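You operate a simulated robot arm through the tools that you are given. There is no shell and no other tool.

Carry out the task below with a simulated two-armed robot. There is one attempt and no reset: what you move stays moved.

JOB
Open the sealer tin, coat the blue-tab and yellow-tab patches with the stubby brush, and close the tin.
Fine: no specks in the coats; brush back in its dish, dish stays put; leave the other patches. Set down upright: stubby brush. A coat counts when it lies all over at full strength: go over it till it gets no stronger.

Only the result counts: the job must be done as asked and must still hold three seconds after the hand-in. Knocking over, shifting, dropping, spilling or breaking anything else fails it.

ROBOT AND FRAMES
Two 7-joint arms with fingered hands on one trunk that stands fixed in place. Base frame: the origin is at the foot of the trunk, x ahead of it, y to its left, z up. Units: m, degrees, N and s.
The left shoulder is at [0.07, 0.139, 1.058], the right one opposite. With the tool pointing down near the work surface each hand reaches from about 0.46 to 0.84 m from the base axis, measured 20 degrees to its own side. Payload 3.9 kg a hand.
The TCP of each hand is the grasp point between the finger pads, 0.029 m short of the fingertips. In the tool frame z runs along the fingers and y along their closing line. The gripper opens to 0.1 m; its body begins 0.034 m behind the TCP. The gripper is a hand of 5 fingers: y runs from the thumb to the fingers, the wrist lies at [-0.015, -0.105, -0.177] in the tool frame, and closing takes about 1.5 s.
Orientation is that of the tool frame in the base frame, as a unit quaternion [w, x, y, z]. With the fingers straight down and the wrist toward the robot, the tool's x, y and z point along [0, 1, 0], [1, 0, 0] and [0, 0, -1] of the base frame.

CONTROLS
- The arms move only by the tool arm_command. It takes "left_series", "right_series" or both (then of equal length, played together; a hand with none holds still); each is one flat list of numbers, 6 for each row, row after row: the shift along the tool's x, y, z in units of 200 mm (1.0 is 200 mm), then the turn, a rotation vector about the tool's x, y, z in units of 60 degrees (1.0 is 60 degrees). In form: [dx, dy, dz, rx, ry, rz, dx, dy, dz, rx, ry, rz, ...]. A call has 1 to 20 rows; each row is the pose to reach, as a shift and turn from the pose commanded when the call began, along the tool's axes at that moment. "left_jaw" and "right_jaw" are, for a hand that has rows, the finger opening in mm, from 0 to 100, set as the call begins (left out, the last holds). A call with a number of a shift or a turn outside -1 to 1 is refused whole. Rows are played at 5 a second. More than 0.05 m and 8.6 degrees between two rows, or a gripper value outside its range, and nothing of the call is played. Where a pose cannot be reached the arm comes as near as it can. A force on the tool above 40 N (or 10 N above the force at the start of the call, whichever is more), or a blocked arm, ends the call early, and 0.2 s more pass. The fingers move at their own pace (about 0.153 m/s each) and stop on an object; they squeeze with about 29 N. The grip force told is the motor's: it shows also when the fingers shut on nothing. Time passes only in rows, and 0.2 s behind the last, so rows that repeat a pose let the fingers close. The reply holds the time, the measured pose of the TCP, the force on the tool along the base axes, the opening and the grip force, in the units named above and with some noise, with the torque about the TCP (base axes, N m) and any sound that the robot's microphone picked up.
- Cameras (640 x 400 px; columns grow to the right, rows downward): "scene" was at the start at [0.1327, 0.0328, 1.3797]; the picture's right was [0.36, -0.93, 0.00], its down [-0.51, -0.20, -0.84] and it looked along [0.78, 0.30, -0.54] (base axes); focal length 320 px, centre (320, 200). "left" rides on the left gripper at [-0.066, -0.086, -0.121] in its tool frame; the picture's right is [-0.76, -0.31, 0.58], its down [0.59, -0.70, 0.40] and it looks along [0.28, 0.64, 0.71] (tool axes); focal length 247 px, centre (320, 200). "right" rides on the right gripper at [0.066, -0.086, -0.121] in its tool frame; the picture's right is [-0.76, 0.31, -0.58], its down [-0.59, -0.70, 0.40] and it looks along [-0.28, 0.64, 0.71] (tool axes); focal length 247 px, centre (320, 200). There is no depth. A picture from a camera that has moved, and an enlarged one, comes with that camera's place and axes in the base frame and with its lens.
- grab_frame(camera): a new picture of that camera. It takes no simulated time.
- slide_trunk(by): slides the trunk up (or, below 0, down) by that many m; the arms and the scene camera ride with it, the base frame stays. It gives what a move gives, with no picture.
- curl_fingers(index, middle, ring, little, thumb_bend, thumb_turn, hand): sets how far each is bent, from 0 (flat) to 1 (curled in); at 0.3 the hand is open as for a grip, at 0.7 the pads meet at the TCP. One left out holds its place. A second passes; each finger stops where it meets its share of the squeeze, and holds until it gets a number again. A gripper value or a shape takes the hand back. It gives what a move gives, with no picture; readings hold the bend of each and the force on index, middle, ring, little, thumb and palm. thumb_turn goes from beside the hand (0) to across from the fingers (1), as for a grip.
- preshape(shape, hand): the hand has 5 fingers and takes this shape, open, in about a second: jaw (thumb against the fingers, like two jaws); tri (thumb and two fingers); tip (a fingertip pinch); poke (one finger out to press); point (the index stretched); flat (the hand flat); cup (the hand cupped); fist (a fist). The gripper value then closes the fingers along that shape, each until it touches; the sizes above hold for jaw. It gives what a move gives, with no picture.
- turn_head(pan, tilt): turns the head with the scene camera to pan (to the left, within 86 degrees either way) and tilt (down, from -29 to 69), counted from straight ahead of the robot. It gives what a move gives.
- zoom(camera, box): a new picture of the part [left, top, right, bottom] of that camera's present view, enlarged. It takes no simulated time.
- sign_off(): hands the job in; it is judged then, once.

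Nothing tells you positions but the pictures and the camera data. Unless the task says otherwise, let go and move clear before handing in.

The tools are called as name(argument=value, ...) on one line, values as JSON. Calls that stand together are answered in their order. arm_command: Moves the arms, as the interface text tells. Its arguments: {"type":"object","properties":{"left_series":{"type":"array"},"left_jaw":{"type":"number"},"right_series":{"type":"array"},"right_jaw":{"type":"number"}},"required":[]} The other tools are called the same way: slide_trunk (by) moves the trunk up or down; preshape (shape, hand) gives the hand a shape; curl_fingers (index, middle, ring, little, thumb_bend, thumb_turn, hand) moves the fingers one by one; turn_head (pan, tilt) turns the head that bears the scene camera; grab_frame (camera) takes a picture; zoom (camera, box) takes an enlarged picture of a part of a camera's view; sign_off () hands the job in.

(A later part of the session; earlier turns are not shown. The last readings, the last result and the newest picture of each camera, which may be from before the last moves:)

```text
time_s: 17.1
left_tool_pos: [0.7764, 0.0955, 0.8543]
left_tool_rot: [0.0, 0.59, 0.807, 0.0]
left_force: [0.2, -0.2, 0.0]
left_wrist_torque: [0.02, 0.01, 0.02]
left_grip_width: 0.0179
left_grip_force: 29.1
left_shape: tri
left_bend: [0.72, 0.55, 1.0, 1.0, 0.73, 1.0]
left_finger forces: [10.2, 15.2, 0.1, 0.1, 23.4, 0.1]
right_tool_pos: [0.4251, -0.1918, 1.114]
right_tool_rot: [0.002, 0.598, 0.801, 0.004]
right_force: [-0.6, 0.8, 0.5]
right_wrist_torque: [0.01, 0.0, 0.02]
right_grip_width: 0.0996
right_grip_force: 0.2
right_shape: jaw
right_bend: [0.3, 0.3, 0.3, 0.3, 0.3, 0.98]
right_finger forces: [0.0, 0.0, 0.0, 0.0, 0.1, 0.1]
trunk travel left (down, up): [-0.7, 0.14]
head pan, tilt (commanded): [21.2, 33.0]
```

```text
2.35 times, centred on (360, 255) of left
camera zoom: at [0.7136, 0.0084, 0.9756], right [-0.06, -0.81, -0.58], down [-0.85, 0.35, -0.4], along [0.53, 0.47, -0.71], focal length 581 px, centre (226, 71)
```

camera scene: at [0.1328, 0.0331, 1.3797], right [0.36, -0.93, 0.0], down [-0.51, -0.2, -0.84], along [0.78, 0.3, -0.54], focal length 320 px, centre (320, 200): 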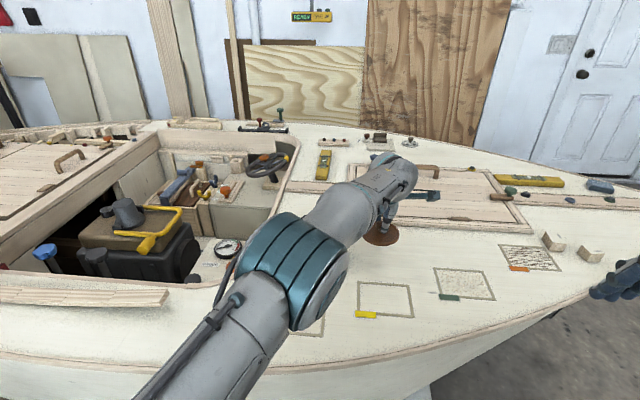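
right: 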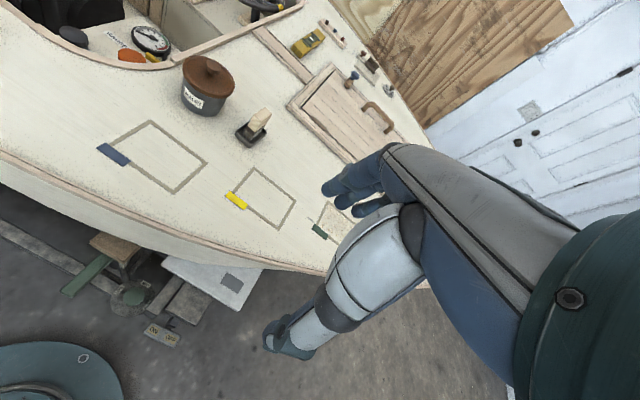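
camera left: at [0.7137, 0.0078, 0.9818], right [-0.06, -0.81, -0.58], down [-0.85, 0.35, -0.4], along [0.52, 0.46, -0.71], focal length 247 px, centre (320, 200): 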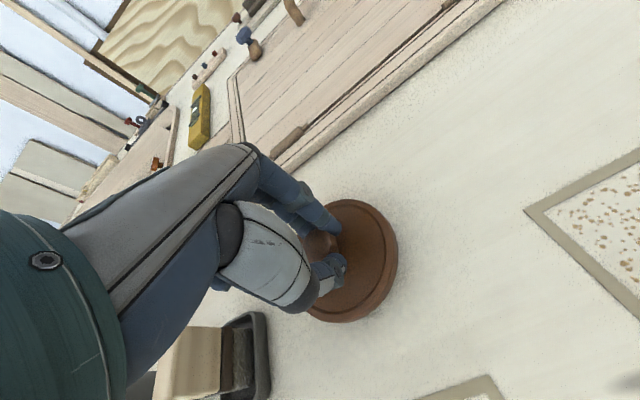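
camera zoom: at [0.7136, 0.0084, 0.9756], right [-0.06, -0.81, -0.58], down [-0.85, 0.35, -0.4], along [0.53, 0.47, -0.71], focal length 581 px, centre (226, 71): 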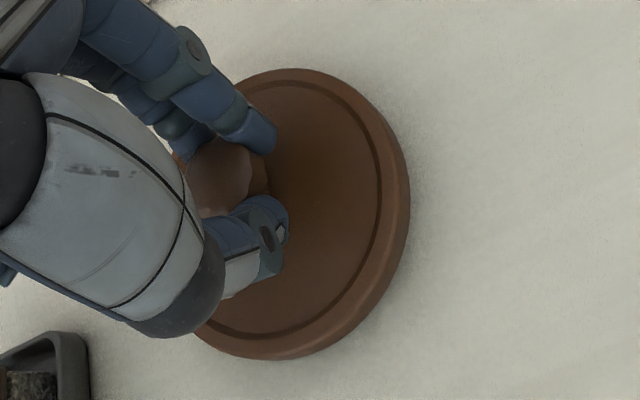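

Still no contact force; the lid rim should touch within a few more millimetres, so I continue slowly.

arm_command(left_series=[0, 0, 0.008, 0, 0, 0, 0, 0, 0.016, 0, 0, 0, 0, 0, 0.024, 0, 0, 0, 0, 0, 0.032, 0, 0, 0, 0, 0, 0.04, 0, 0, 0])

```text
time_s: 18.3
left_tool_pos: [0.7751, 0.0963, 0.8459]
left_tool_rot: [0.0, 0.59, 0.807, 0.0]
left_force: [-0.2, -0.2, 2.3]
left_wrist_torque: [0.03, -0.04, 0.01]
left_grip_width: 0.0184
left_grip_force: 29.3
left_shape: tri
left_bend: [0.72, 0.55, 1.0, 1.0, 0.73, 1.0]
left_finger forces: [10.3, 15.5, 0.0, 0.0, 24.1, 0.0]
right_tool_pos: [0.4252, -0.1934, 1.1133]
right_tool_rot: [0.002, 0.598, 0.801, 0.005]
right_force: [-0.1, -0.1, 0.1]
right_wrist_torque: [0.0, 0.0, -0.01]
right_grip_width: 0.1001
right_grip_force: 0.1
right_shape: jaw
right_bend: [0.3, 0.3, 0.3, 0.3, 0.3, 0.98]
right_finger forces: [0.0, 0.0, 0.1, 0.1, 0.1, 0.0]
trunk travel left (down, up): [-0.7, 0.14]
head pan, tilt (commanded): [21.2, 33.0]
```

The lid is on the deck with 2.3 N of contact. I'll open the fingers part-way and lift straight up.

arm_command(left_series=[0, 0, 0, 0, 0, 0, 0, 0, 0, 0, 0, 0, 0, 0, 0, 0, 0, 0, 0, 0, 0, 0, 0, 0, 0, 0, 0, 0, 0, 0], left_jaw=50)

arm_command(left_series=[0, 0, -0.06, 0, 0, 0, 0, 0, -0.2, 0, 0, 0, 0, 0, -0.4, 0, 0, 0, 0, 0, -0.6, 0, 0, 0, 0, 0, -0.8, 0, 0, 0])

grab_frame(camera="left")

grab_frame(camera="scene")

```text
time_s: 19.5
left_tool_pos: [0.7766, 0.0954, 0.8455]
left_tool_rot: [-0.001, 0.59, 0.807, 0.0]
left_force: [-0.8, -0.1, -0.3]
left_wrist_torque: [0.01, 0.0, -0.02]
left_grip_width: 0.0497
left_grip_force: 0.1
left_shape: tri
left_bend: [0.4, 0.43, 0.99, 0.99, 0.35, 1.0]
left_finger forces: [0.0, 0.0, 0.1, 0.1, 0.0, 0.0]
right_tool_pos: [0.4252, -0.1936, 1.1138]
right_tool_rot: [0.001, 0.598, 0.801, 0.004]
right_force: [1.4, -0.9, 0.5]
right_wrist_torque: [0.0, 0.0, -0.01]
right_grip_width: 0.0997
right_grip_force: 0.1
right_shape: jaw
right_bend: [0.3, 0.3, 0.3, 0.3, 0.3, 0.98]
right_finger forces: [0.1, 0.0, 0.1, 0.1, 0.0, 0.0]
trunk travel left (down, up): [-0.7, 0.14]
head pan, tilt (commanded): [21.2, 33.0]
```

```text
time_s: 20.7
left_tool_pos: [0.7753, 0.0955, 1.0051]
left_tool_rot: [0.0, 0.591, 0.807, 0.0]
left_force: [0.8, 0.2, 1.0]
left_wrist_torque: [0.01, 0.01, 0.0]
left_grip_width: 0.0499
left_grip_force: 0.0
left_shape: tri
left_bend: [0.4, 0.43, 0.99, 0.99, 0.35, 1.0]
left_finger forces: [0.0, 0.1, 0.0, 0.0, 0.0, 0.0]
right_tool_pos: [0.4253, -0.1929, 1.1125]
right_tool_rot: [0.001, 0.598, 0.802, 0.004]
right_force: [-0.2, -0.9, -0.3]
right_wrist_torque: [-0.02, 0.01, 0.0]
right_grip_width: 0.0998
right_grip_force: 0.0
right_shape: jaw
right_bend: [0.3, 0.3, 0.3, 0.3, 0.3, 0.98]
right_finger forces: [0.1, 0.0, 0.0, 0.0, 0.0, 0.0]
trunk travel left (down, up): [-0.7, 0.14]
head pan, tilt (commanded): [21.2, 33.0]
```

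```text
taken
camera left: at [0.7129, 0.0084, 1.1281], right [-0.06, -0.81, -0.58], down [-0.85, 0.35, -0.4], along [0.52, 0.47, -0.71], focal length 247 px, centre (320, 200)
```

left: 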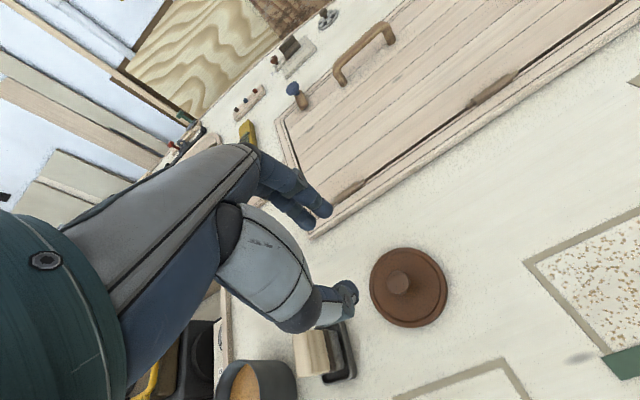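

```text
taken
camera scene: at [0.1326, 0.033, 1.3797], right [0.36, -0.93, 0.0], down [-0.51, -0.2, -0.84], along [0.78, 0.3, -0.54], focal length 320 px, centre (320, 200)
```

scene: 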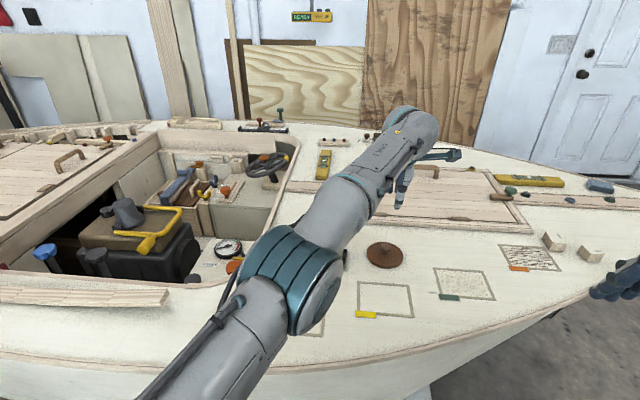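

The lid is safely down at about (0.776, 0.0955). Next I'll move above the brush and turn the hand about 97° so the pinch closes across the narrow 22 mm of the handle, starting with the first 56°.

arm_command(left_series=[0.091, -0.018, 0, 0, 0, 0.133, 0.183, -0.036, 0, 0, 0, 0.267, 0.274, -0.054, 0, 0, 0, 0.4, 0.366, -0.072, 0, 0, 0, 0.533, 0.457, -0.09, 0, 0, 0, 0.667, 0.549, -0.108, 0, 0, 0, 0.8, 0.64, -0.1255, 0, 0, 0, 0.933])

grab_frame(camera="scene")

```text
time_s: 22.3
left_tool_pos: [0.7132, 0.2104, 1.0041]
left_tool_rot: [0.001, 0.9, 0.435, 0.0]
left_force: [-0.9, -0.1, -0.8]
left_wrist_torque: [-0.01, 0.0, -0.01]
left_grip_width: 0.0499
left_grip_force: 0.1
left_shape: tri
left_bend: [0.4, 0.43, 0.99, 0.99, 0.35, 1.0]
left_finger forces: [0.0, 0.0, 0.0, 0.1, 0.1, 0.0]
right_tool_pos: [0.425, -0.1908, 1.1148]
right_tool_rot: [0.002, 0.599, 0.801, 0.003]
right_force: [0.3, -0.1, 0.3]
right_wrist_torque: [-0.06, 0.0, 0.01]
right_grip_width: 0.1001
right_grip_force: 0.1
right_shape: jaw
right_bend: [0.3, 0.3, 0.3, 0.3, 0.3, 0.98]
right_finger forces: [0.0, 0.0, 0.0, 0.0, 0.0, 0.0]
trunk travel left (down, up): [-0.7, 0.14]
head pan, tilt (commanded): [21.2, 33.0]
```

```text
taken
camera scene: at [0.133, 0.034, 1.3796], right [0.36, -0.93, 0.0], down [-0.51, -0.2, -0.84], along [0.78, 0.3, -0.54], focal length 320 px, centre (320, 200)
```

scene: 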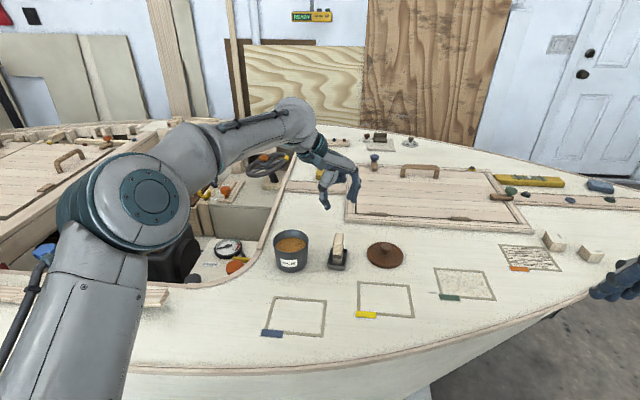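

The rotation works and the view is clear. I'll finish the turn and take close-ups of the tin and brush.

arm_command(left_series=[0, 0, 0, 0, 0, 0.136, 0, 0, 0, 0, 0, 0.272, 0, 0, 0, 0, 0, 0.408, 0, 0, 0, 0, 0, 0.544, 0, 0, 0, 0, 0, 0.68])

grab_frame(camera="left")

zoom(camera="scene", box=[260, 200, 420, 300])

zoom(camera="scene", box=[265, 215, 365, 280])

```text
time_s: 23.5
left_tool_pos: [0.6759, 0.1874, 0.9928]
left_tool_rot: [0.001, 0.996, 0.094, 0.001]
left_force: [0.0, 0.6, 0.9]
left_wrist_torque: [0.06, -0.05, -0.01]
left_grip_width: 0.0499
left_grip_force: 0.1
left_shape: tri
left_bend: [0.4, 0.43, 0.99, 0.99, 0.35, 1.0]
left_finger forces: [0.0, 0.0, 0.0, 0.0, 0.1, 0.1]
left hand out of reach, approached as far as the arm can: row 4, 5
right_tool_pos: [0.4239, -0.1942, 1.1133]
right_tool_rot: [0.002, 0.597, 0.802, 0.005]
right_force: [0.0, 0.8, -0.7]
right_wrist_torque: [0.02, 0.0, -0.02]
right_grip_width: 0.0999
right_grip_force: 0.0
right_shape: jaw
right_bend: [0.3, 0.3, 0.3, 0.3, 0.3, 0.98]
right_finger forces: [0.0, 0.0, 0.0, 0.1, 0.0, 0.1]
trunk travel left (down, up): [-0.7, 0.14]
head pan, tilt (commanded): [21.2, 33.0]
```

```text
taken
camera left: at [0.5937, 0.2605, 1.1145], right [-0.8, 0.16, -0.58], down [0.45, 0.8, -0.4], along [0.4, -0.58, -0.71], focal length 247 px, centre (320, 200)
```

left: 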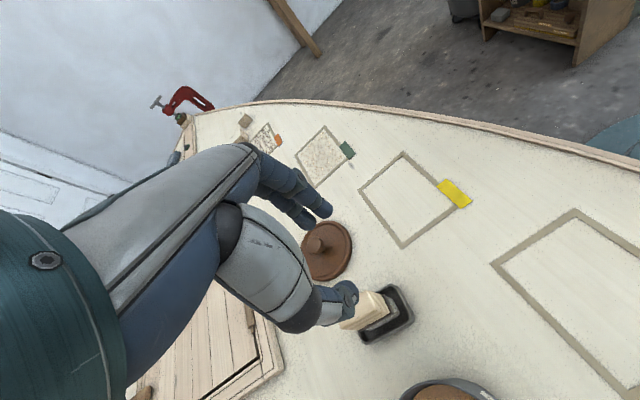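

```text
4.00 times, centred on (340, 250) of scene
camera zoom: at [0.1309, 0.0325, 1.3799], right [0.36, -0.93, 0.0], down [-0.51, -0.2, -0.84], along [0.78, 0.3, -0.54], focal length 1278 px, centre (240, 0)
```

zoom: 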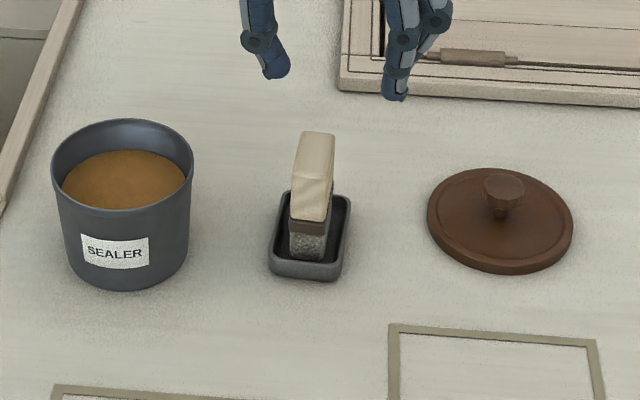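

```text
6.15 times, centred on (315, 248) of scene
camera zoom: at [0.1309, 0.0325, 1.3799], right [0.36, -0.93, 0.0], down [-0.51, -0.2, -0.84], along [0.78, 0.3, -0.54], focal length 1966 px, centre (351, -92)
```

zoom: 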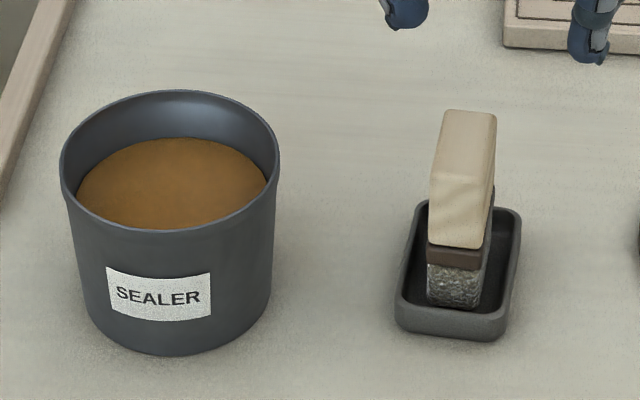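

The fully turned, untilted hand can't quite reach. I'll tilt the hand 20° about its closing axis, which brings the wrist nearer while keeping the pinch flat on the handle faces, and see where the TCP ends up.

arm_command(left_series=[0, 0, 0, 0, 0.083, 0, 0, 0, 0, 0, 0.167, 0, 0, 0, 0, 0, 0.25, 0, 0, 0, 0, 0, 0.333, 0, 0, 0, 0, 0, 0.333, 0])

grab_frame(camera="left")

grab_frame(camera="scene")

```text
time_s: 24.7
left_tool_pos: [0.6774, 0.1885, 0.9909]
left_tool_rot: [-0.016, 0.98, 0.094, 0.173]
left_force: [0.0, 0.1, 0.1]
left_wrist_torque: [0.03, 0.01, 0.0]
left_grip_width: 0.0498
left_grip_force: 0.2
left_shape: tri
left_bend: [0.4, 0.43, 0.99, 0.99, 0.35, 1.0]
left_finger forces: [0.0, 0.1, 0.0, 0.1, 0.1, 0.1]
right_tool_pos: [0.4261, -0.1935, 1.1129]
right_tool_rot: [0.002, 0.598, 0.802, 0.003]
right_force: [1.1, 0.3, -0.5]
right_wrist_torque: [0.03, 0.01, -0.01]
right_grip_width: 0.0998
right_grip_force: 0.0
right_shape: jaw
right_bend: [0.3, 0.3, 0.3, 0.3, 0.3, 0.98]
right_finger forces: [0.0, 0.0, 0.0, 0.0, 0.0, 0.0]
trunk travel left (down, up): [-0.7, 0.14]
head pan, tilt (commanded): [21.2, 33.0]
```

```text
taken
camera left: at [0.5592, 0.2535, 1.0839], right [-0.56, 0.2, -0.8], down [0.54, 0.82, -0.17], along [0.62, -0.53, -0.57], focal length 247 px, centre (320, 200)
```

left: 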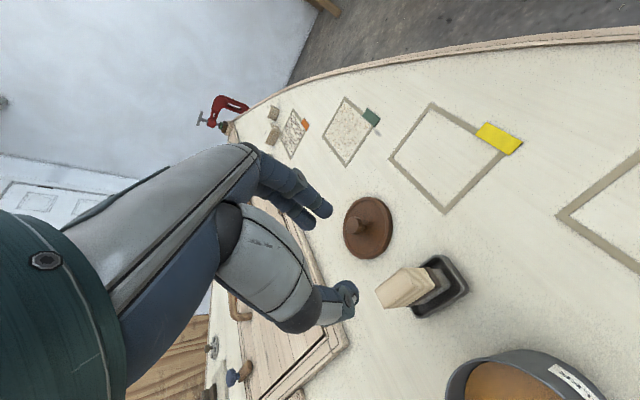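

```text
taken
camera scene: at [0.1334, 0.0326, 1.3796], right [0.36, -0.93, 0.0], down [-0.51, -0.2, -0.84], along [0.78, 0.3, -0.54], focal length 320 px, centre (320, 200)
```

scene: 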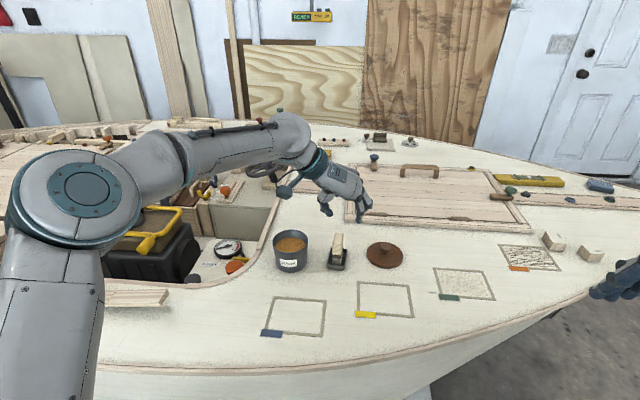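

The tilt worked. Now I'll move to above the brush (TCP about (0.706, 0.208, 0.96)) and check alignment.

arm_command(left_series=[0.05, -0.035, 0.098, 0, 0, 0, 0.1, -0.07, 0.196, 0, 0, 0, 0.1, -0.07, 0.196, 0, 0, 0])

grab_frame(camera="left")

zoom(camera="scene", box=[290, 190, 400, 290])

```text
time_s: 25.5
left_tool_pos: [0.7048, 0.2076, 0.9608]
left_tool_rot: [-0.016, 0.98, 0.094, 0.173]
left_force: [0.7, 0.4, -0.2]
left_wrist_torque: [0.0, 0.0, 0.01]
left_grip_width: 0.0502
left_grip_force: 0.1
left_shape: tri
left_bend: [0.4, 0.43, 0.99, 0.99, 0.35, 1.0]
left_finger forces: [0.1, 0.0, 0.1, 0.1, 0.0, 0.0]
right_tool_pos: [0.4249, -0.1936, 1.1141]
right_tool_rot: [0.001, 0.598, 0.801, 0.004]
right_force: [-0.2, -0.8, -0.3]
right_wrist_torque: [-0.02, -0.02, -0.02]
right_grip_width: 0.0998
right_grip_force: 0.1
right_shape: jaw
right_bend: [0.3, 0.3, 0.3, 0.3, 0.3, 0.98]
right_finger forces: [0.0, 0.0, 0.0, 0.0, 0.0, 0.1]
trunk travel left (down, up): [-0.7, 0.14]
head pan, tilt (commanded): [21.2, 33.0]
```

```text
taken
camera left: at [0.5877, 0.2739, 1.0542], right [-0.56, 0.2, -0.8], down [0.54, 0.82, -0.17], along [0.62, -0.53, -0.57], focal length 247 px, centre (320, 200)
```

left: 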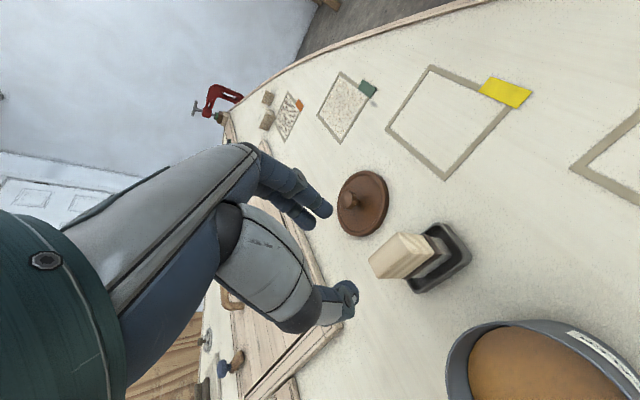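

```text
4.00 times, centred on (345, 240) of scene
camera zoom: at [0.132, 0.0326, 1.3798], right [0.36, -0.93, 0.0], down [-0.51, -0.2, -0.84], along [0.78, 0.3, -0.54], focal length 1278 px, centre (220, 40)
```

zoom: 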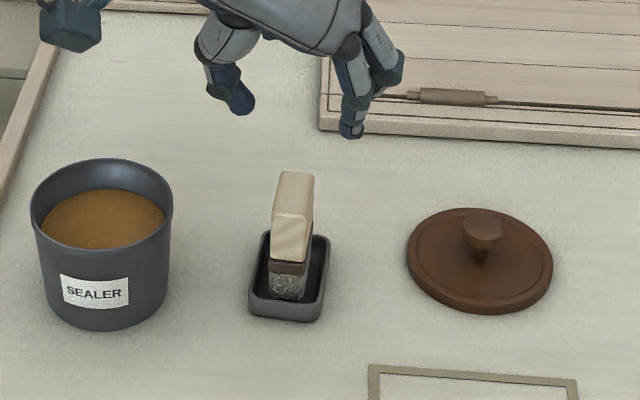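

I'll zoom the hand camera on the brush to fix its place in the tool frame.

zoom(camera="left", box=[350, 200, 490, 310])

zoom(camera="left", box=[420, 290, 640, 400])

```text
3.64 times, centred on (420, 255) of left
camera zoom: at [0.5877, 0.2739, 1.0542], right [-0.56, 0.2, -0.8], down [0.54, 0.82, -0.17], along [0.62, -0.53, -0.57], focal length 898 px, centre (-44, 0)
```

zoom: 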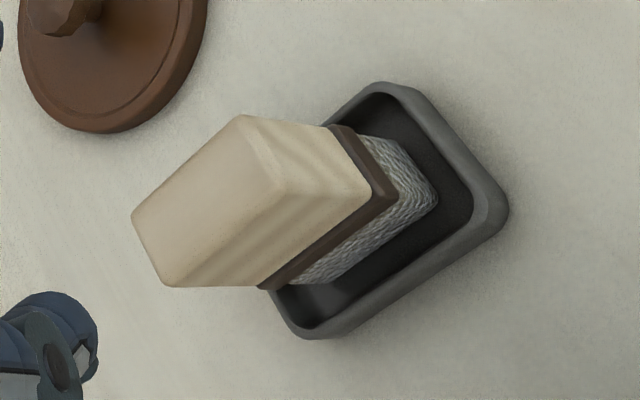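

```text
2.91 times, centred on (530, 345) of left
camera zoom: at [0.5877, 0.2739, 1.0542], right [-0.56, 0.2, -0.8], down [0.54, 0.82, -0.17], along [0.62, -0.53, -0.57], focal length 718 px, centre (-291, -222)
```

zoom: 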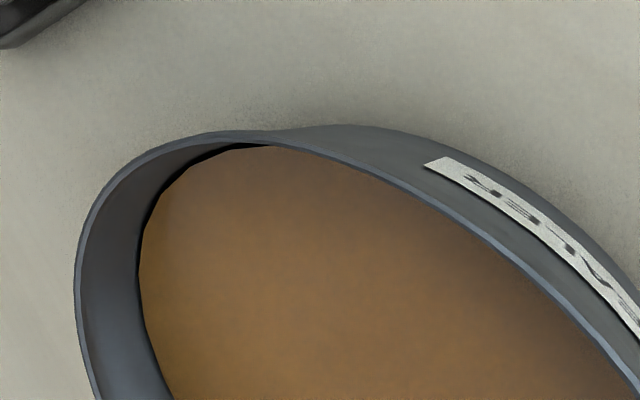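

The brush is centred at about (0.7125, 0.210), long axis at 11°, well aligned with the hand. I'll descend partway and check the clearance on both sides.

arm_command(left_series=[-0.0285, -0.002, 0.084, 0, 0, 0, -0.057, -0.004, 0.168, 0, 0, 0, -0.0855, -0.0085, 0.252, 0, 0, 0, -0.0855, -0.0085, 0.252, 0, 0, 0])

zoom(camera="left", box=[250, 150, 450, 350])

zoom(camera="scene", box=[300, 200, 390, 280])

```text
time_s: 26.5
left_tool_pos: [0.7052, 0.2102, 0.9079]
left_tool_rot: [-0.016, 0.98, 0.093, 0.173]
left_force: [0.4, -0.5, 0.4]
left_wrist_torque: [-0.04, 0.02, 0.02]
left_grip_width: 0.05
left_grip_force: 0.0
left_shape: tri
left_bend: [0.4, 0.43, 0.99, 0.99, 0.35, 1.0]
left_finger forces: [0.0, 0.1, 0.0, 0.0, 0.0, 0.1]
right_tool_pos: [0.4254, -0.1933, 1.1138]
right_tool_rot: [0.002, 0.598, 0.802, 0.004]
right_force: [0.0, 1.0, 0.5]
right_wrist_torque: [-0.04, 0.01, 0.02]
right_grip_width: 0.0997
right_grip_force: 0.0
right_shape: jaw
right_bend: [0.3, 0.3, 0.3, 0.3, 0.3, 0.98]
right_finger forces: [0.0, 0.1, 0.0, 0.1, 0.1, 0.0]
trunk travel left (down, up): [-0.7, 0.14]
head pan, tilt (commanded): [21.2, 33.0]
```

```text
2.00 times, centred on (350, 250) of left
camera zoom: at [0.5881, 0.2755, 1.0012], right [-0.56, 0.2, -0.8], down [0.54, 0.82, -0.17], along [0.62, -0.53, -0.57], focal length 494 px, centre (260, 100)
```

zoom: 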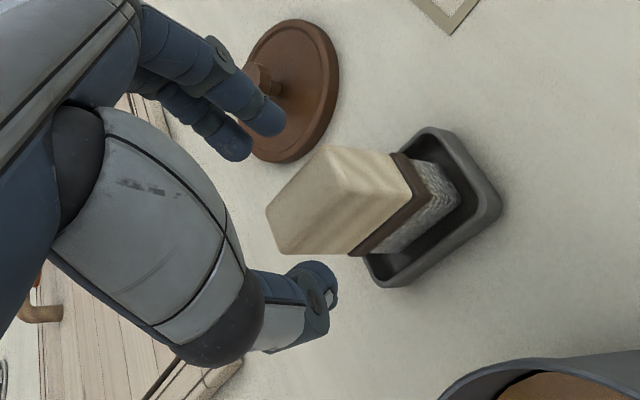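

```text
5.00 times, centred on (345, 240) of scene
camera zoom: at [0.1324, 0.0326, 1.3797], right [0.36, -0.93, 0.0], down [-0.51, -0.2, -0.84], along [0.78, 0.3, -0.54], focal length 1597 px, centre (195, 0)
```

zoom: 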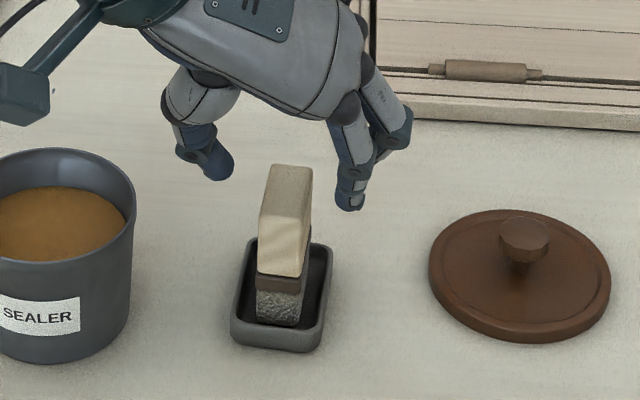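

Thumb and fingers straddle the handle evenly. I'll descend the rest of the way.

arm_command(left_series=[-0.019, 0, 0.056, 0, 0, 0, -0.038, 0, 0.112, 0, 0, 0, -0.057, 0, 0.168, 0, 0, 0, -0.057, 0, 0.168, 0, 0, 0])

zoom(camera="left", box=[250, 150, 450, 350])

zoom(camera="scene", box=[300, 200, 390, 280])

```text
time_s: 27.5
left_tool_pos: [0.707, 0.2103, 0.8728]
left_tool_rot: [-0.017, 0.98, 0.094, 0.173]
left_force: [0.2, 0.1, -0.3]
left_wrist_torque: [0.01, -0.03, 0.04]
left_grip_width: 0.05
left_grip_force: 0.1
left_shape: tri
left_bend: [0.4, 0.43, 0.99, 0.99, 0.35, 1.0]
left_finger forces: [0.0, 0.0, 0.1, 0.1, 0.0, 0.1]
right_tool_pos: [0.4237, -0.1937, 1.1135]
right_tool_rot: [0.002, 0.598, 0.802, 0.004]
right_force: [0.9, -0.4, -0.2]
right_wrist_torque: [0.0, 0.01, -0.02]
right_grip_width: 0.0999
right_grip_force: 0.2
right_shape: jaw
right_bend: [0.3, 0.3, 0.3, 0.3, 0.3, 0.98]
right_finger forces: [0.0, 0.0, 0.0, 0.1, 0.0, 0.0]
trunk travel left (down, up): [-0.7, 0.14]
head pan, tilt (commanded): [21.2, 33.0]
```

```text
2.00 times, centred on (350, 250) of left
camera zoom: at [0.5889, 0.2755, 0.9651], right [-0.56, 0.2, -0.8], down [0.54, 0.82, -0.17], along [0.62, -0.53, -0.57], focal length 494 px, centre (260, 100)
```

zoom: 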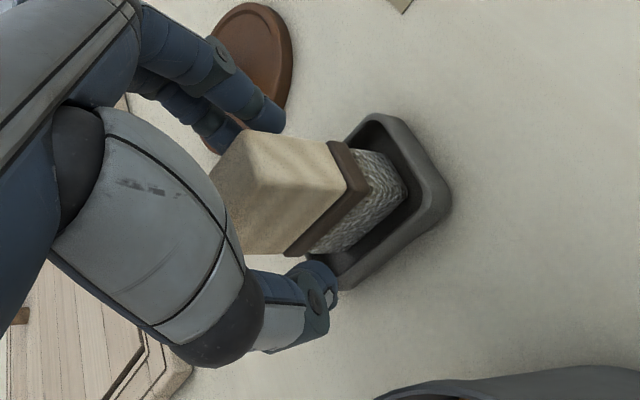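

```text
5.00 times, centred on (345, 240) of scene
camera zoom: at [0.1325, 0.0327, 1.3797], right [0.36, -0.93, 0.0], down [-0.51, -0.2, -0.84], along [0.78, 0.3, -0.54], focal length 1597 px, centre (195, 0)
```

zoom: 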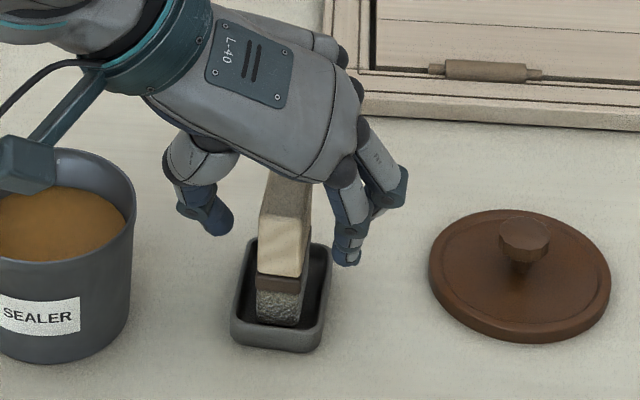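

I'll close in stages, first to 30 mm, and compare the gaps on each side so the brush isn't pushed.

arm_command(left_series=[0, 0, 0, 0, 0, 0, 0, 0, 0, 0, 0, 0, 0, 0, 0, 0, 0, 0], left_jaw=30)

zoom(camera="left", box=[280, 180, 440, 310])

zoom(camera="scene", box=[315, 215, 380, 275])

```text
time_s: 28.3
left_tool_pos: [0.7074, 0.2095, 0.8737]
left_tool_rot: [-0.018, 0.98, 0.093, 0.173]
left_force: [0.5, 0.2, 0.1]
left_wrist_torque: [0.0, 0.01, -0.05]
left_grip_width: 0.0304
left_grip_force: 0.0
left_shape: tri
left_bend: [0.75, 0.52, 0.99, 0.99, 0.46, 1.0]
left_finger forces: [0.0, 0.0, 0.1, 0.0, 0.1, 0.0]
right_tool_pos: [0.4256, -0.1937, 1.1124]
right_tool_rot: [0.002, 0.599, 0.801, 0.003]
right_force: [-0.2, 0.2, 0.0]
right_wrist_torque: [-0.01, 0.01, 0.01]
right_grip_width: 0.0998
right_grip_force: 0.0
right_shape: jaw
right_bend: [0.3, 0.3, 0.3, 0.3, 0.3, 0.98]
right_finger forces: [0.1, 0.1, 0.1, 0.0, 0.0, 0.1]
trunk travel left (down, up): [-0.7, 0.14]
head pan, tilt (commanded): [21.2, 33.0]
```

```text
3.08 times, centred on (360, 245) of left
camera zoom: at [0.589, 0.2756, 0.9652], right [-0.56, 0.2, -0.8], down [0.54, 0.82, -0.17], along [0.62, -0.53, -0.57], focal length 760 px, centre (197, 62)
```

zoom: 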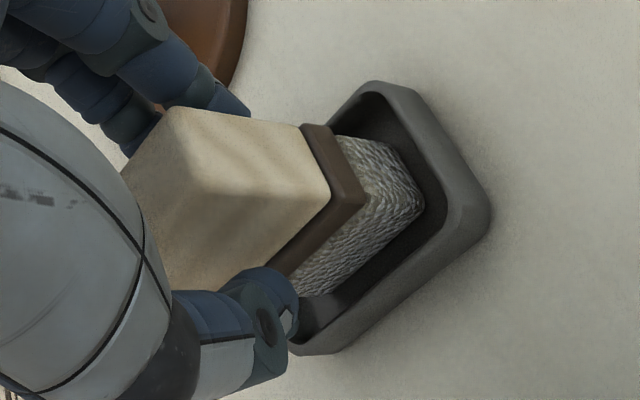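

```text
6.67 times, centred on (348, 245) of scene
camera zoom: at [0.1328, 0.0328, 1.3797], right [0.36, -0.93, 0.0], down [-0.51, -0.2, -0.84], along [0.78, 0.3, -0.54], focal length 2130 px, centre (137, -100)
```

zoom: 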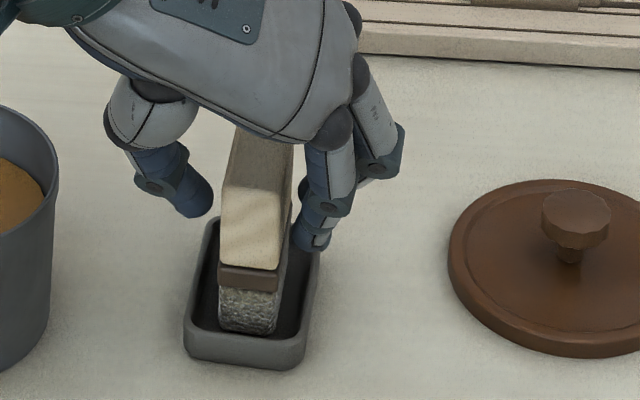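

The fingers are closer to the handle than the thumb, so I'll shift the hand 3 mm toward the finger side and close further.

arm_command(left_series=[0, 0.008, 0, 0, 0, 0, 0, 0.016, 0, 0, 0, 0, 0, 0.016, 0, 0, 0, 0], left_jaw=27)

zoom(camera="scene", box=[315, 215, 380, 275])

zoom(camera="left", box=[280, 180, 440, 310])

```text
time_s: 29.1
left_tool_pos: [0.7082, 0.2075, 0.8729]
left_tool_rot: [-0.016, 0.98, 0.093, 0.172]
left_force: [0.4, 0.4, -0.1]
left_wrist_torque: [-0.01, 0.01, 0.0]
left_grip_width: 0.0274
left_grip_force: 0.1
left_shape: tri
left_bend: [0.51, 0.53, 0.99, 0.99, 0.47, 1.0]
left_finger forces: [0.0, 0.1, 0.0, 0.0, 0.0, 0.0]
right_tool_pos: [0.4257, -0.1924, 1.1127]
right_tool_rot: [0.002, 0.599, 0.801, 0.004]
right_force: [-0.6, 0.3, -0.2]
right_wrist_torque: [0.0, -0.02, -0.03]
right_grip_width: 0.1
right_grip_force: 0.0
right_shape: jaw
right_bend: [0.3, 0.3, 0.3, 0.3, 0.3, 0.98]
right_finger forces: [0.1, 0.0, 0.0, 0.0, 0.0, 0.0]
trunk travel left (down, up): [-0.7, 0.14]
head pan, tilt (commanded): [21.2, 33.0]
```

```text
6.67 times, centred on (348, 245) of scene
camera zoom: at [0.1327, 0.0328, 1.3797], right [0.36, -0.93, 0.0], down [-0.51, -0.2, -0.84], along [0.78, 0.3, -0.54], focal length 2130 px, centre (137, -100)
```

zoom: 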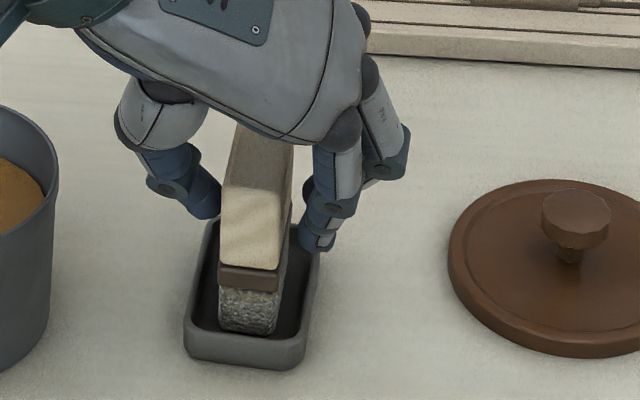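

```text
3.08 times, centred on (360, 245) of left
camera zoom: at [0.5895, 0.2725, 0.9653], right [-0.56, 0.2, -0.8], down [0.54, 0.82, -0.17], along [0.62, -0.53, -0.57], focal length 760 px, centre (197, 62)
```

zoom: 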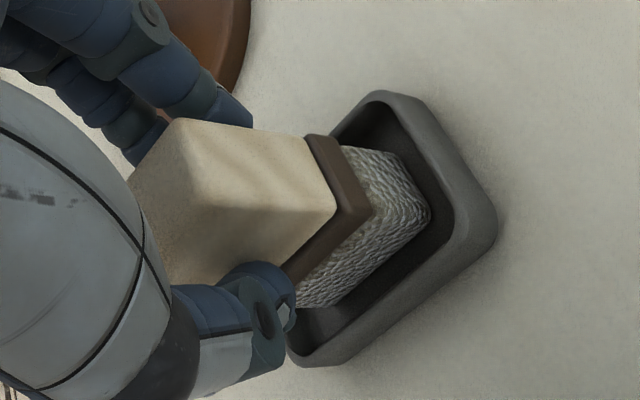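

The gaps now look even. I'll close firmly.

arm_command(left_series=[0, 0, 0, 0, 0, 0, 0, 0, 0, 0, 0, 0, 0, 0, 0, 0, 0, 0], left_jaw=22)

arm_command(left_series=[0, 0, 0, 0, 0, 0, 0, 0, 0, 0, 0, 0, 0, 0, 0, 0, 0, 0, 0, 0, 0, 0, 0, 0, 0, 0, 0, 0, 0, 0], left_jaw=0)

zoom(camera="scene", box=[315, 215, 380, 275])

zoom(camera="left", box=[280, 180, 440, 310])

```text
time_s: 29.9
left_tool_pos: [0.7072, 0.207, 0.8712]
left_tool_rot: [-0.016, 0.981, 0.093, 0.172]
left_force: [-0.1, 0.6, 0.1]
left_wrist_torque: [0.0, 0.03, -0.02]
left_grip_width: 0.0224
left_grip_force: 0.1
left_shape: tri
left_bend: [0.55, 0.56, 0.99, 0.99, 0.5, 1.0]
left_finger forces: [0.0, 0.0, 0.0, 0.0, 0.2, 0.0]
right_tool_pos: [0.4238, -0.1932, 1.114]
right_tool_rot: [0.002, 0.598, 0.801, 0.004]
right_force: [-0.2, -0.3, 0.0]
right_wrist_torque: [0.0, -0.02, 0.02]
right_grip_width: 0.1001
right_grip_force: 0.0
right_shape: jaw
right_bend: [0.3, 0.3, 0.3, 0.3, 0.3, 0.98]
right_finger forces: [0.0, 0.0, 0.0, 0.0, 0.0, 0.0]
trunk travel left (down, up): [-0.7, 0.14]
head pan, tilt (commanded): [21.2, 33.0]
```

```text
time_s: 31.1
left_tool_pos: [0.7074, 0.2072, 0.8739]
left_tool_rot: [-0.016, 0.98, 0.093, 0.173]
left_force: [0.3, -0.1, 0.4]
left_wrist_torque: [-0.01, 0.02, -0.02]
left_grip_width: 0.0164
left_grip_force: 28.4
left_shape: tri
left_bend: [0.62, 0.6, 1.0, 1.0, 0.54, 1.0]
left_finger forces: [13.5, 12.8, 0.0, 0.0, 26.4, 0.1]
right_tool_pos: [0.4253, -0.1932, 1.112]
right_tool_rot: [0.001, 0.598, 0.802, 0.004]
right_force: [0.0, 0.1, 0.2]
right_wrist_torque: [-0.01, 0.0, 0.01]
right_grip_width: 0.0998
right_grip_force: 0.1
right_shape: jaw
right_bend: [0.3, 0.3, 0.3, 0.3, 0.3, 0.98]
right_finger forces: [0.1, 0.0, 0.1, 0.1, 0.0, 0.0]
trunk travel left (down, up): [-0.7, 0.14]
head pan, tilt (commanded): [21.2, 33.0]
```

```text
6.67 times, centred on (348, 245) of scene
camera zoom: at [0.1329, 0.0328, 1.3797], right [0.36, -0.93, 0.0], down [-0.51, -0.2, -0.84], along [0.78, 0.3, -0.54], focal length 2130 px, centre (137, -100)
```

zoom: 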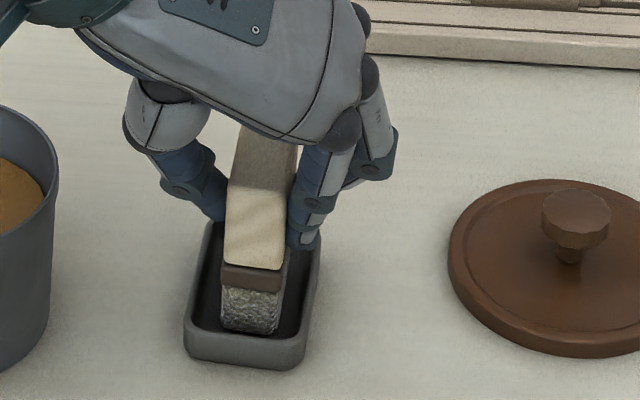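

```text
3.08 times, centred on (360, 245) of left
camera zoom: at [0.5896, 0.2725, 0.9652], right [-0.56, 0.2, -0.8], down [0.54, 0.82, -0.17], along [0.62, -0.53, -0.57], focal length 760 px, centre (197, 62)
```

zoom: 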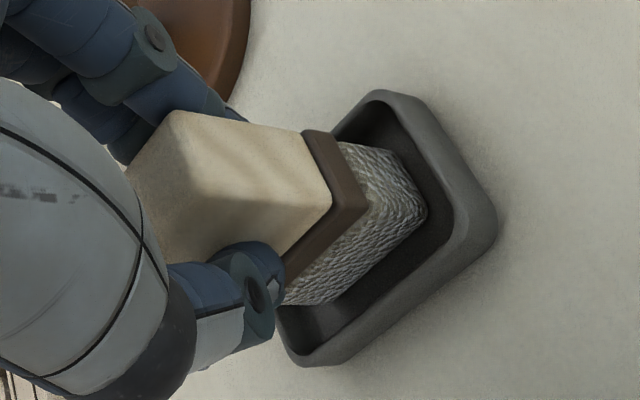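

The brush is gripped well (about 26 N, fingers balanced) and the dish hasn't moved. I'll lift it straight up.

arm_command(left_series=[0.017, 0, -0.047, 0, 0, 0, 0.051, 0, -0.141, 0, 0, 0, 0.103, 0, -0.282, 0, 0, 0, 0.154, 0, -0.423, 0, 0, 0])

zoom(camera="scene", box=[300, 180, 390, 280])

grab_frame(camera="left")

```text
time_s: 32.1
left_tool_pos: [0.7069, 0.2058, 0.9642]
left_tool_rot: [-0.016, 0.98, 0.093, 0.173]
left_force: [0.1, -0.3, -0.5]
left_wrist_torque: [0.02, -0.01, 0.0]
left_grip_width: 0.0163
left_grip_force: 28.5
left_shape: tri
left_bend: [0.62, 0.6, 1.0, 1.0, 0.54, 1.0]
left_finger forces: [13.4, 12.8, 0.0, 0.0, 26.4, 0.1]
right_tool_pos: [0.4242, -0.193, 1.1137]
right_tool_rot: [0.002, 0.598, 0.802, 0.003]
right_force: [0.7, -0.4, 0.4]
right_wrist_torque: [-0.01, -0.02, -0.03]
right_grip_width: 0.0997
right_grip_force: 0.0
right_shape: jaw
right_bend: [0.3, 0.3, 0.3, 0.3, 0.3, 0.98]
right_finger forces: [0.0, 0.0, 0.1, 0.0, 0.0, 0.0]
trunk travel left (down, up): [-0.7, 0.14]
head pan, tilt (commanded): [21.2, 33.0]
```

```text
4.00 times, centred on (345, 230) of scene
camera zoom: at [0.1322, 0.0324, 1.3797], right [0.36, -0.93, 0.0], down [-0.51, -0.2, -0.84], along [0.78, 0.3, -0.54], focal length 1278 px, centre (220, 80)
```

zoom: 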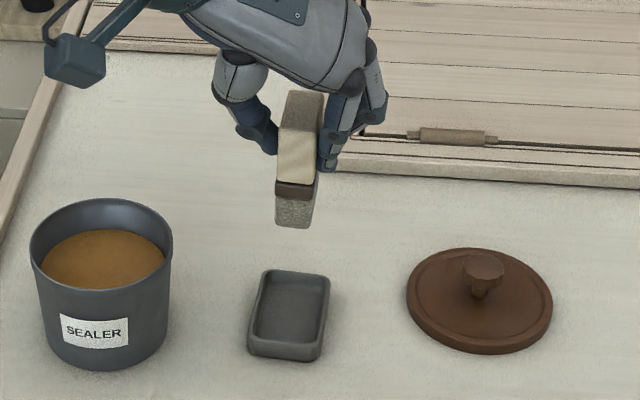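

```text
taken
camera left: at [0.5889, 0.2717, 1.0565], right [-0.56, 0.2, -0.8], down [0.54, 0.82, -0.17], along [0.62, -0.53, -0.57], focal length 247 px, centre (320, 200)
```

left: 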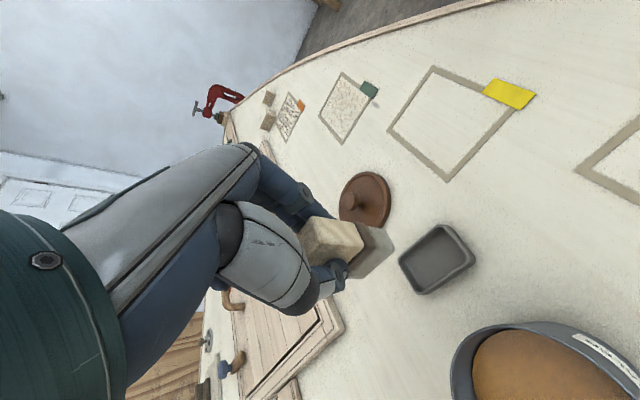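

The brush is out and the dish stayed put. I'll zoom in to check the brush's attitude in the grip.

zoom(camera="scene", box=[350, 195, 390, 245])

zoom(camera="left", box=[290, 190, 420, 300])

zoom(camera="scene", box=[350, 180, 400, 245])

```text
8.00 times, centred on (370, 220) of scene
camera zoom: at [0.1322, 0.0324, 1.3797], right [0.36, -0.93, 0.0], down [-0.51, -0.2, -0.84], along [0.78, 0.3, -0.54], focal length 2556 px, centre (-80, 40)
```

zoom: 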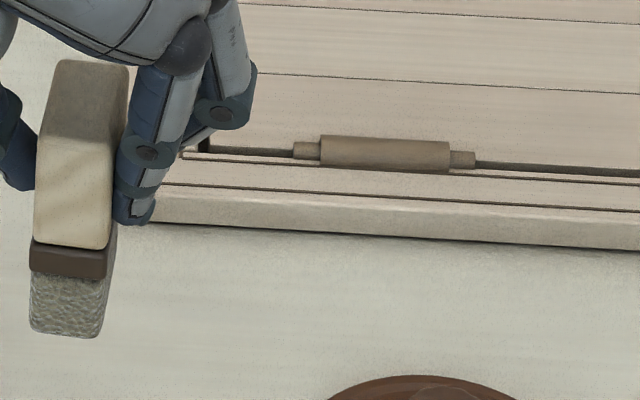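

```text
3.64 times, centred on (355, 245) of left
camera zoom: at [0.5889, 0.2717, 1.0565], right [-0.56, 0.2, -0.8], down [0.54, 0.82, -0.17], along [0.62, -0.53, -0.57], focal length 898 px, centre (193, 36)
```

zoom: 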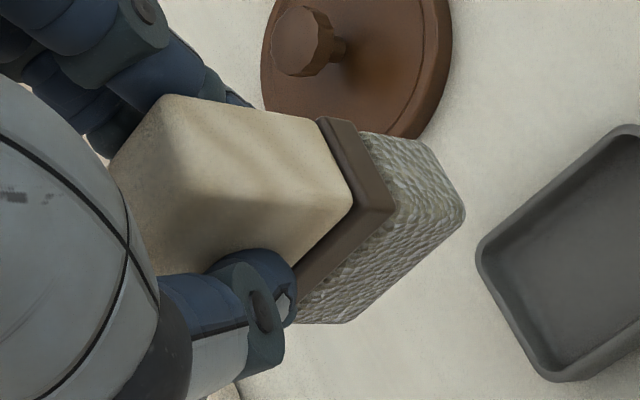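

```text
6.15 times, centred on (375, 212) of scene
camera zoom: at [0.1322, 0.0324, 1.3797], right [0.36, -0.93, 0.0], down [-0.51, -0.2, -0.84], along [0.78, 0.3, -0.54], focal length 1966 px, centre (-18, 123)
```

zoom: 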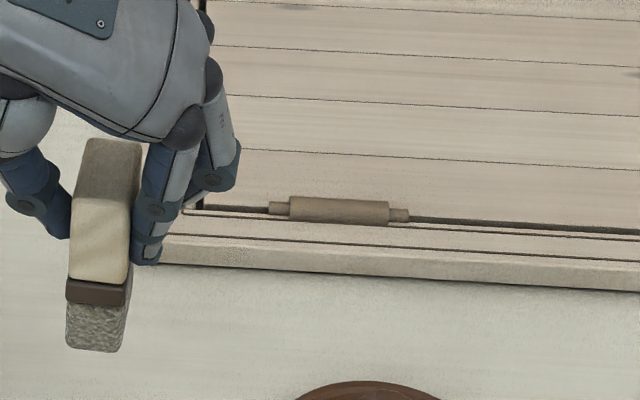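

The brush is upright with its bottom about 67 mm below the TCP. I'll carry it above the tin and check centring before dipping.

arm_command(left_series=[-0.031, -0.14, -0.049, 0, 0, 0, -0.062, -0.28, -0.0985, 0, 0, 0, -0.093, -0.42, -0.0985, 0, 0, 0, -0.124, -0.56, -0.0985, 0, 0, 0, -0.124, -0.56, -0.0985, 0, 0, 0])

zoom(camera="scene", box=[250, 190, 340, 280])

grab_frame(camera="left")

```text
time_s: 33.3
left_tool_pos: [0.657, 0.3112, 0.974]
left_tool_rot: [-0.017, 0.98, 0.093, 0.173]
left_force: [-0.1, 0.2, -0.7]
left_wrist_torque: [0.02, 0.04, 0.01]
left_grip_width: 0.0162
left_grip_force: 28.5
left_shape: tri
left_bend: [0.62, 0.6, 1.0, 1.0, 0.54, 1.0]
left_finger forces: [13.7, 12.7, 0.1, 0.0, 26.4, 0.0]
right_tool_pos: [0.4248, -0.1935, 1.1127]
right_tool_rot: [0.001, 0.598, 0.801, 0.003]
right_force: [0.5, -0.7, 0.1]
right_wrist_torque: [0.03, 0.0, 0.0]
right_grip_width: 0.0997
right_grip_force: 0.1
right_shape: jaw
right_bend: [0.3, 0.3, 0.3, 0.3, 0.3, 0.98]
right_finger forces: [0.0, 0.0, 0.0, 0.1, 0.1, 0.0]
trunk travel left (down, up): [-0.7, 0.14]
head pan, tilt (commanded): [21.2, 33.0]
```

```text
4.44 times, centred on (295, 235) of scene
camera zoom: at [0.1334, 0.032, 1.3796], right [0.36, -0.93, 0.0], down [-0.51, -0.2, -0.84], along [0.78, 0.3, -0.54], focal length 1420 px, centre (431, 44)
```

zoom: 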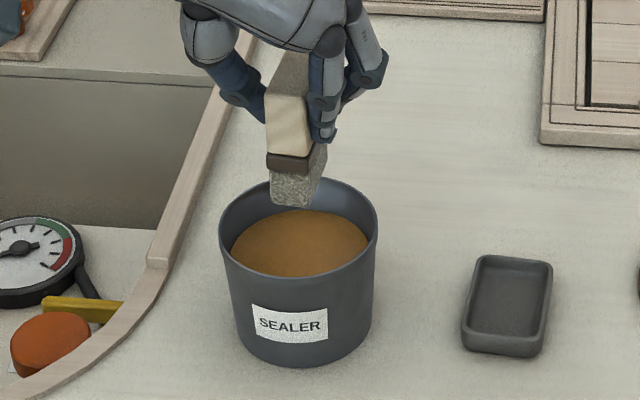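

```text
taken
camera left: at [0.539, 0.3764, 1.0657], right [-0.56, 0.2, -0.8], down [0.54, 0.82, -0.17], along [0.62, -0.53, -0.57], focal length 247 px, centre (320, 200)
```

left: 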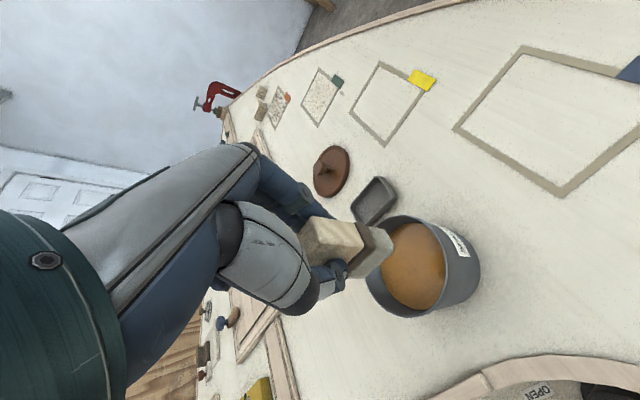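

zoom(camera="left", box=[330, 195, 500, 330])

```text
2.96 times, centred on (415, 262) of left
camera zoom: at [0.539, 0.3764, 1.0657], right [-0.56, 0.2, -0.8], down [0.54, 0.82, -0.17], along [0.62, -0.53, -0.57], focal length 732 px, centre (38, 15)
```

zoom: 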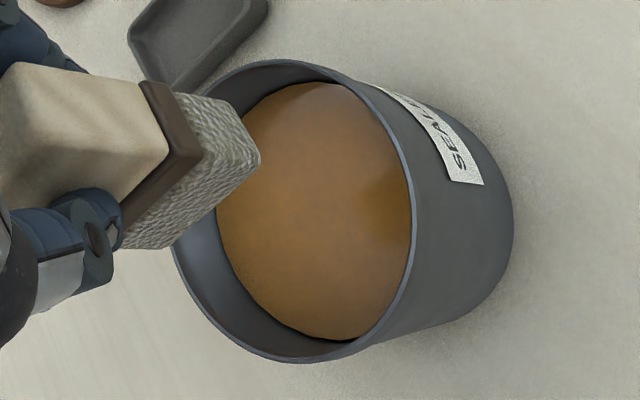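

The brush is nearly centred over the tin. With a small correction I'll lower it so the bristles dip about 8 mm into the sealer.

arm_command(left_series=[-0.02, -0.0155, 0.06, 0, 0, 0, -0.05, -0.0155, 0.14, 0, 0, 0, -0.08, -0.0155, 0.22, 0, 0, 0, -0.108, -0.0155, 0.291, 0, 0, 0, -0.108, -0.0155, 0.291, 0, 0, 0])

zoom(camera="left", box=[290, 180, 460, 330])

zoom(camera="scene", box=[260, 200, 330, 270])

```text
time_s: 34.5
left_tool_pos: [0.6558, 0.3141, 0.9159]
left_tool_rot: [-0.015, 0.98, 0.094, 0.177]
left_force: [1.4, 1.7, 15.5]
left_wrist_torque: [-0.05, -0.16, 0.02]
left_grip_width: 0.0168
left_grip_force: 29.2
left_shape: tri
left_bend: [0.63, 0.6, 1.0, 1.0, 0.54, 1.0]
left_finger forces: [14.8, 14.8, 0.1, 0.0, 31.5, 0.0]
right_tool_pos: [0.4225, -0.1936, 1.1137]
right_tool_rot: [0.002, 0.599, 0.801, 0.005]
right_force: [-1.4, -0.1, 0.2]
right_wrist_torque: [0.0, 0.03, -0.01]
right_grip_width: 0.0996
right_grip_force: 0.0
right_shape: jaw
right_bend: [0.3, 0.3, 0.3, 0.3, 0.3, 0.98]
right_finger forces: [0.0, 0.1, 0.1, 0.0, 0.0, 0.0]
trunk travel left (down, up): [-0.7, 0.14]
head pan, tilt (commanded): [21.2, 33.0]
```

```text
2.67 times, centred on (375, 255) of left
camera zoom: at [0.5369, 0.3796, 1.0076], right [-0.56, 0.2, -0.81], down [0.54, 0.82, -0.17], along [0.63, -0.53, -0.57], focal length 659 px, centre (173, 53)
```

zoom: 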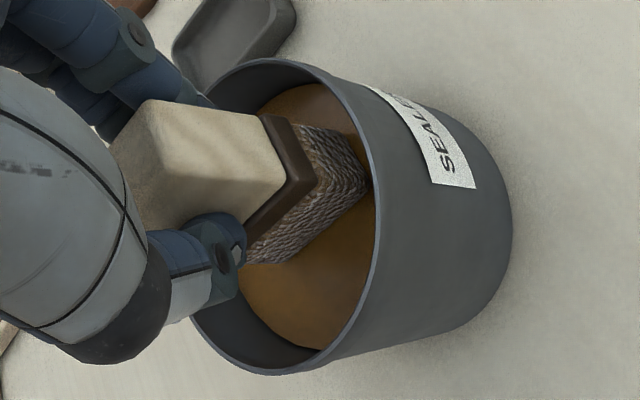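

```text
5.71 times, centred on (295, 235) of scene
camera zoom: at [0.1304, 0.0319, 1.3802], right [0.36, -0.93, 0.0], down [-0.51, -0.2, -0.84], along [0.78, 0.3, -0.54], focal length 1826 px, centre (463, 0)
```

zoom: 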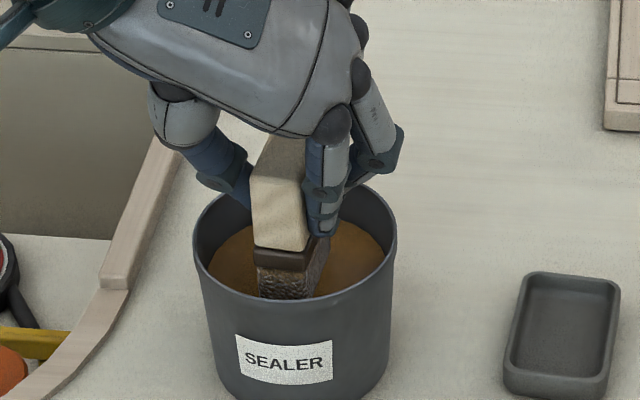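

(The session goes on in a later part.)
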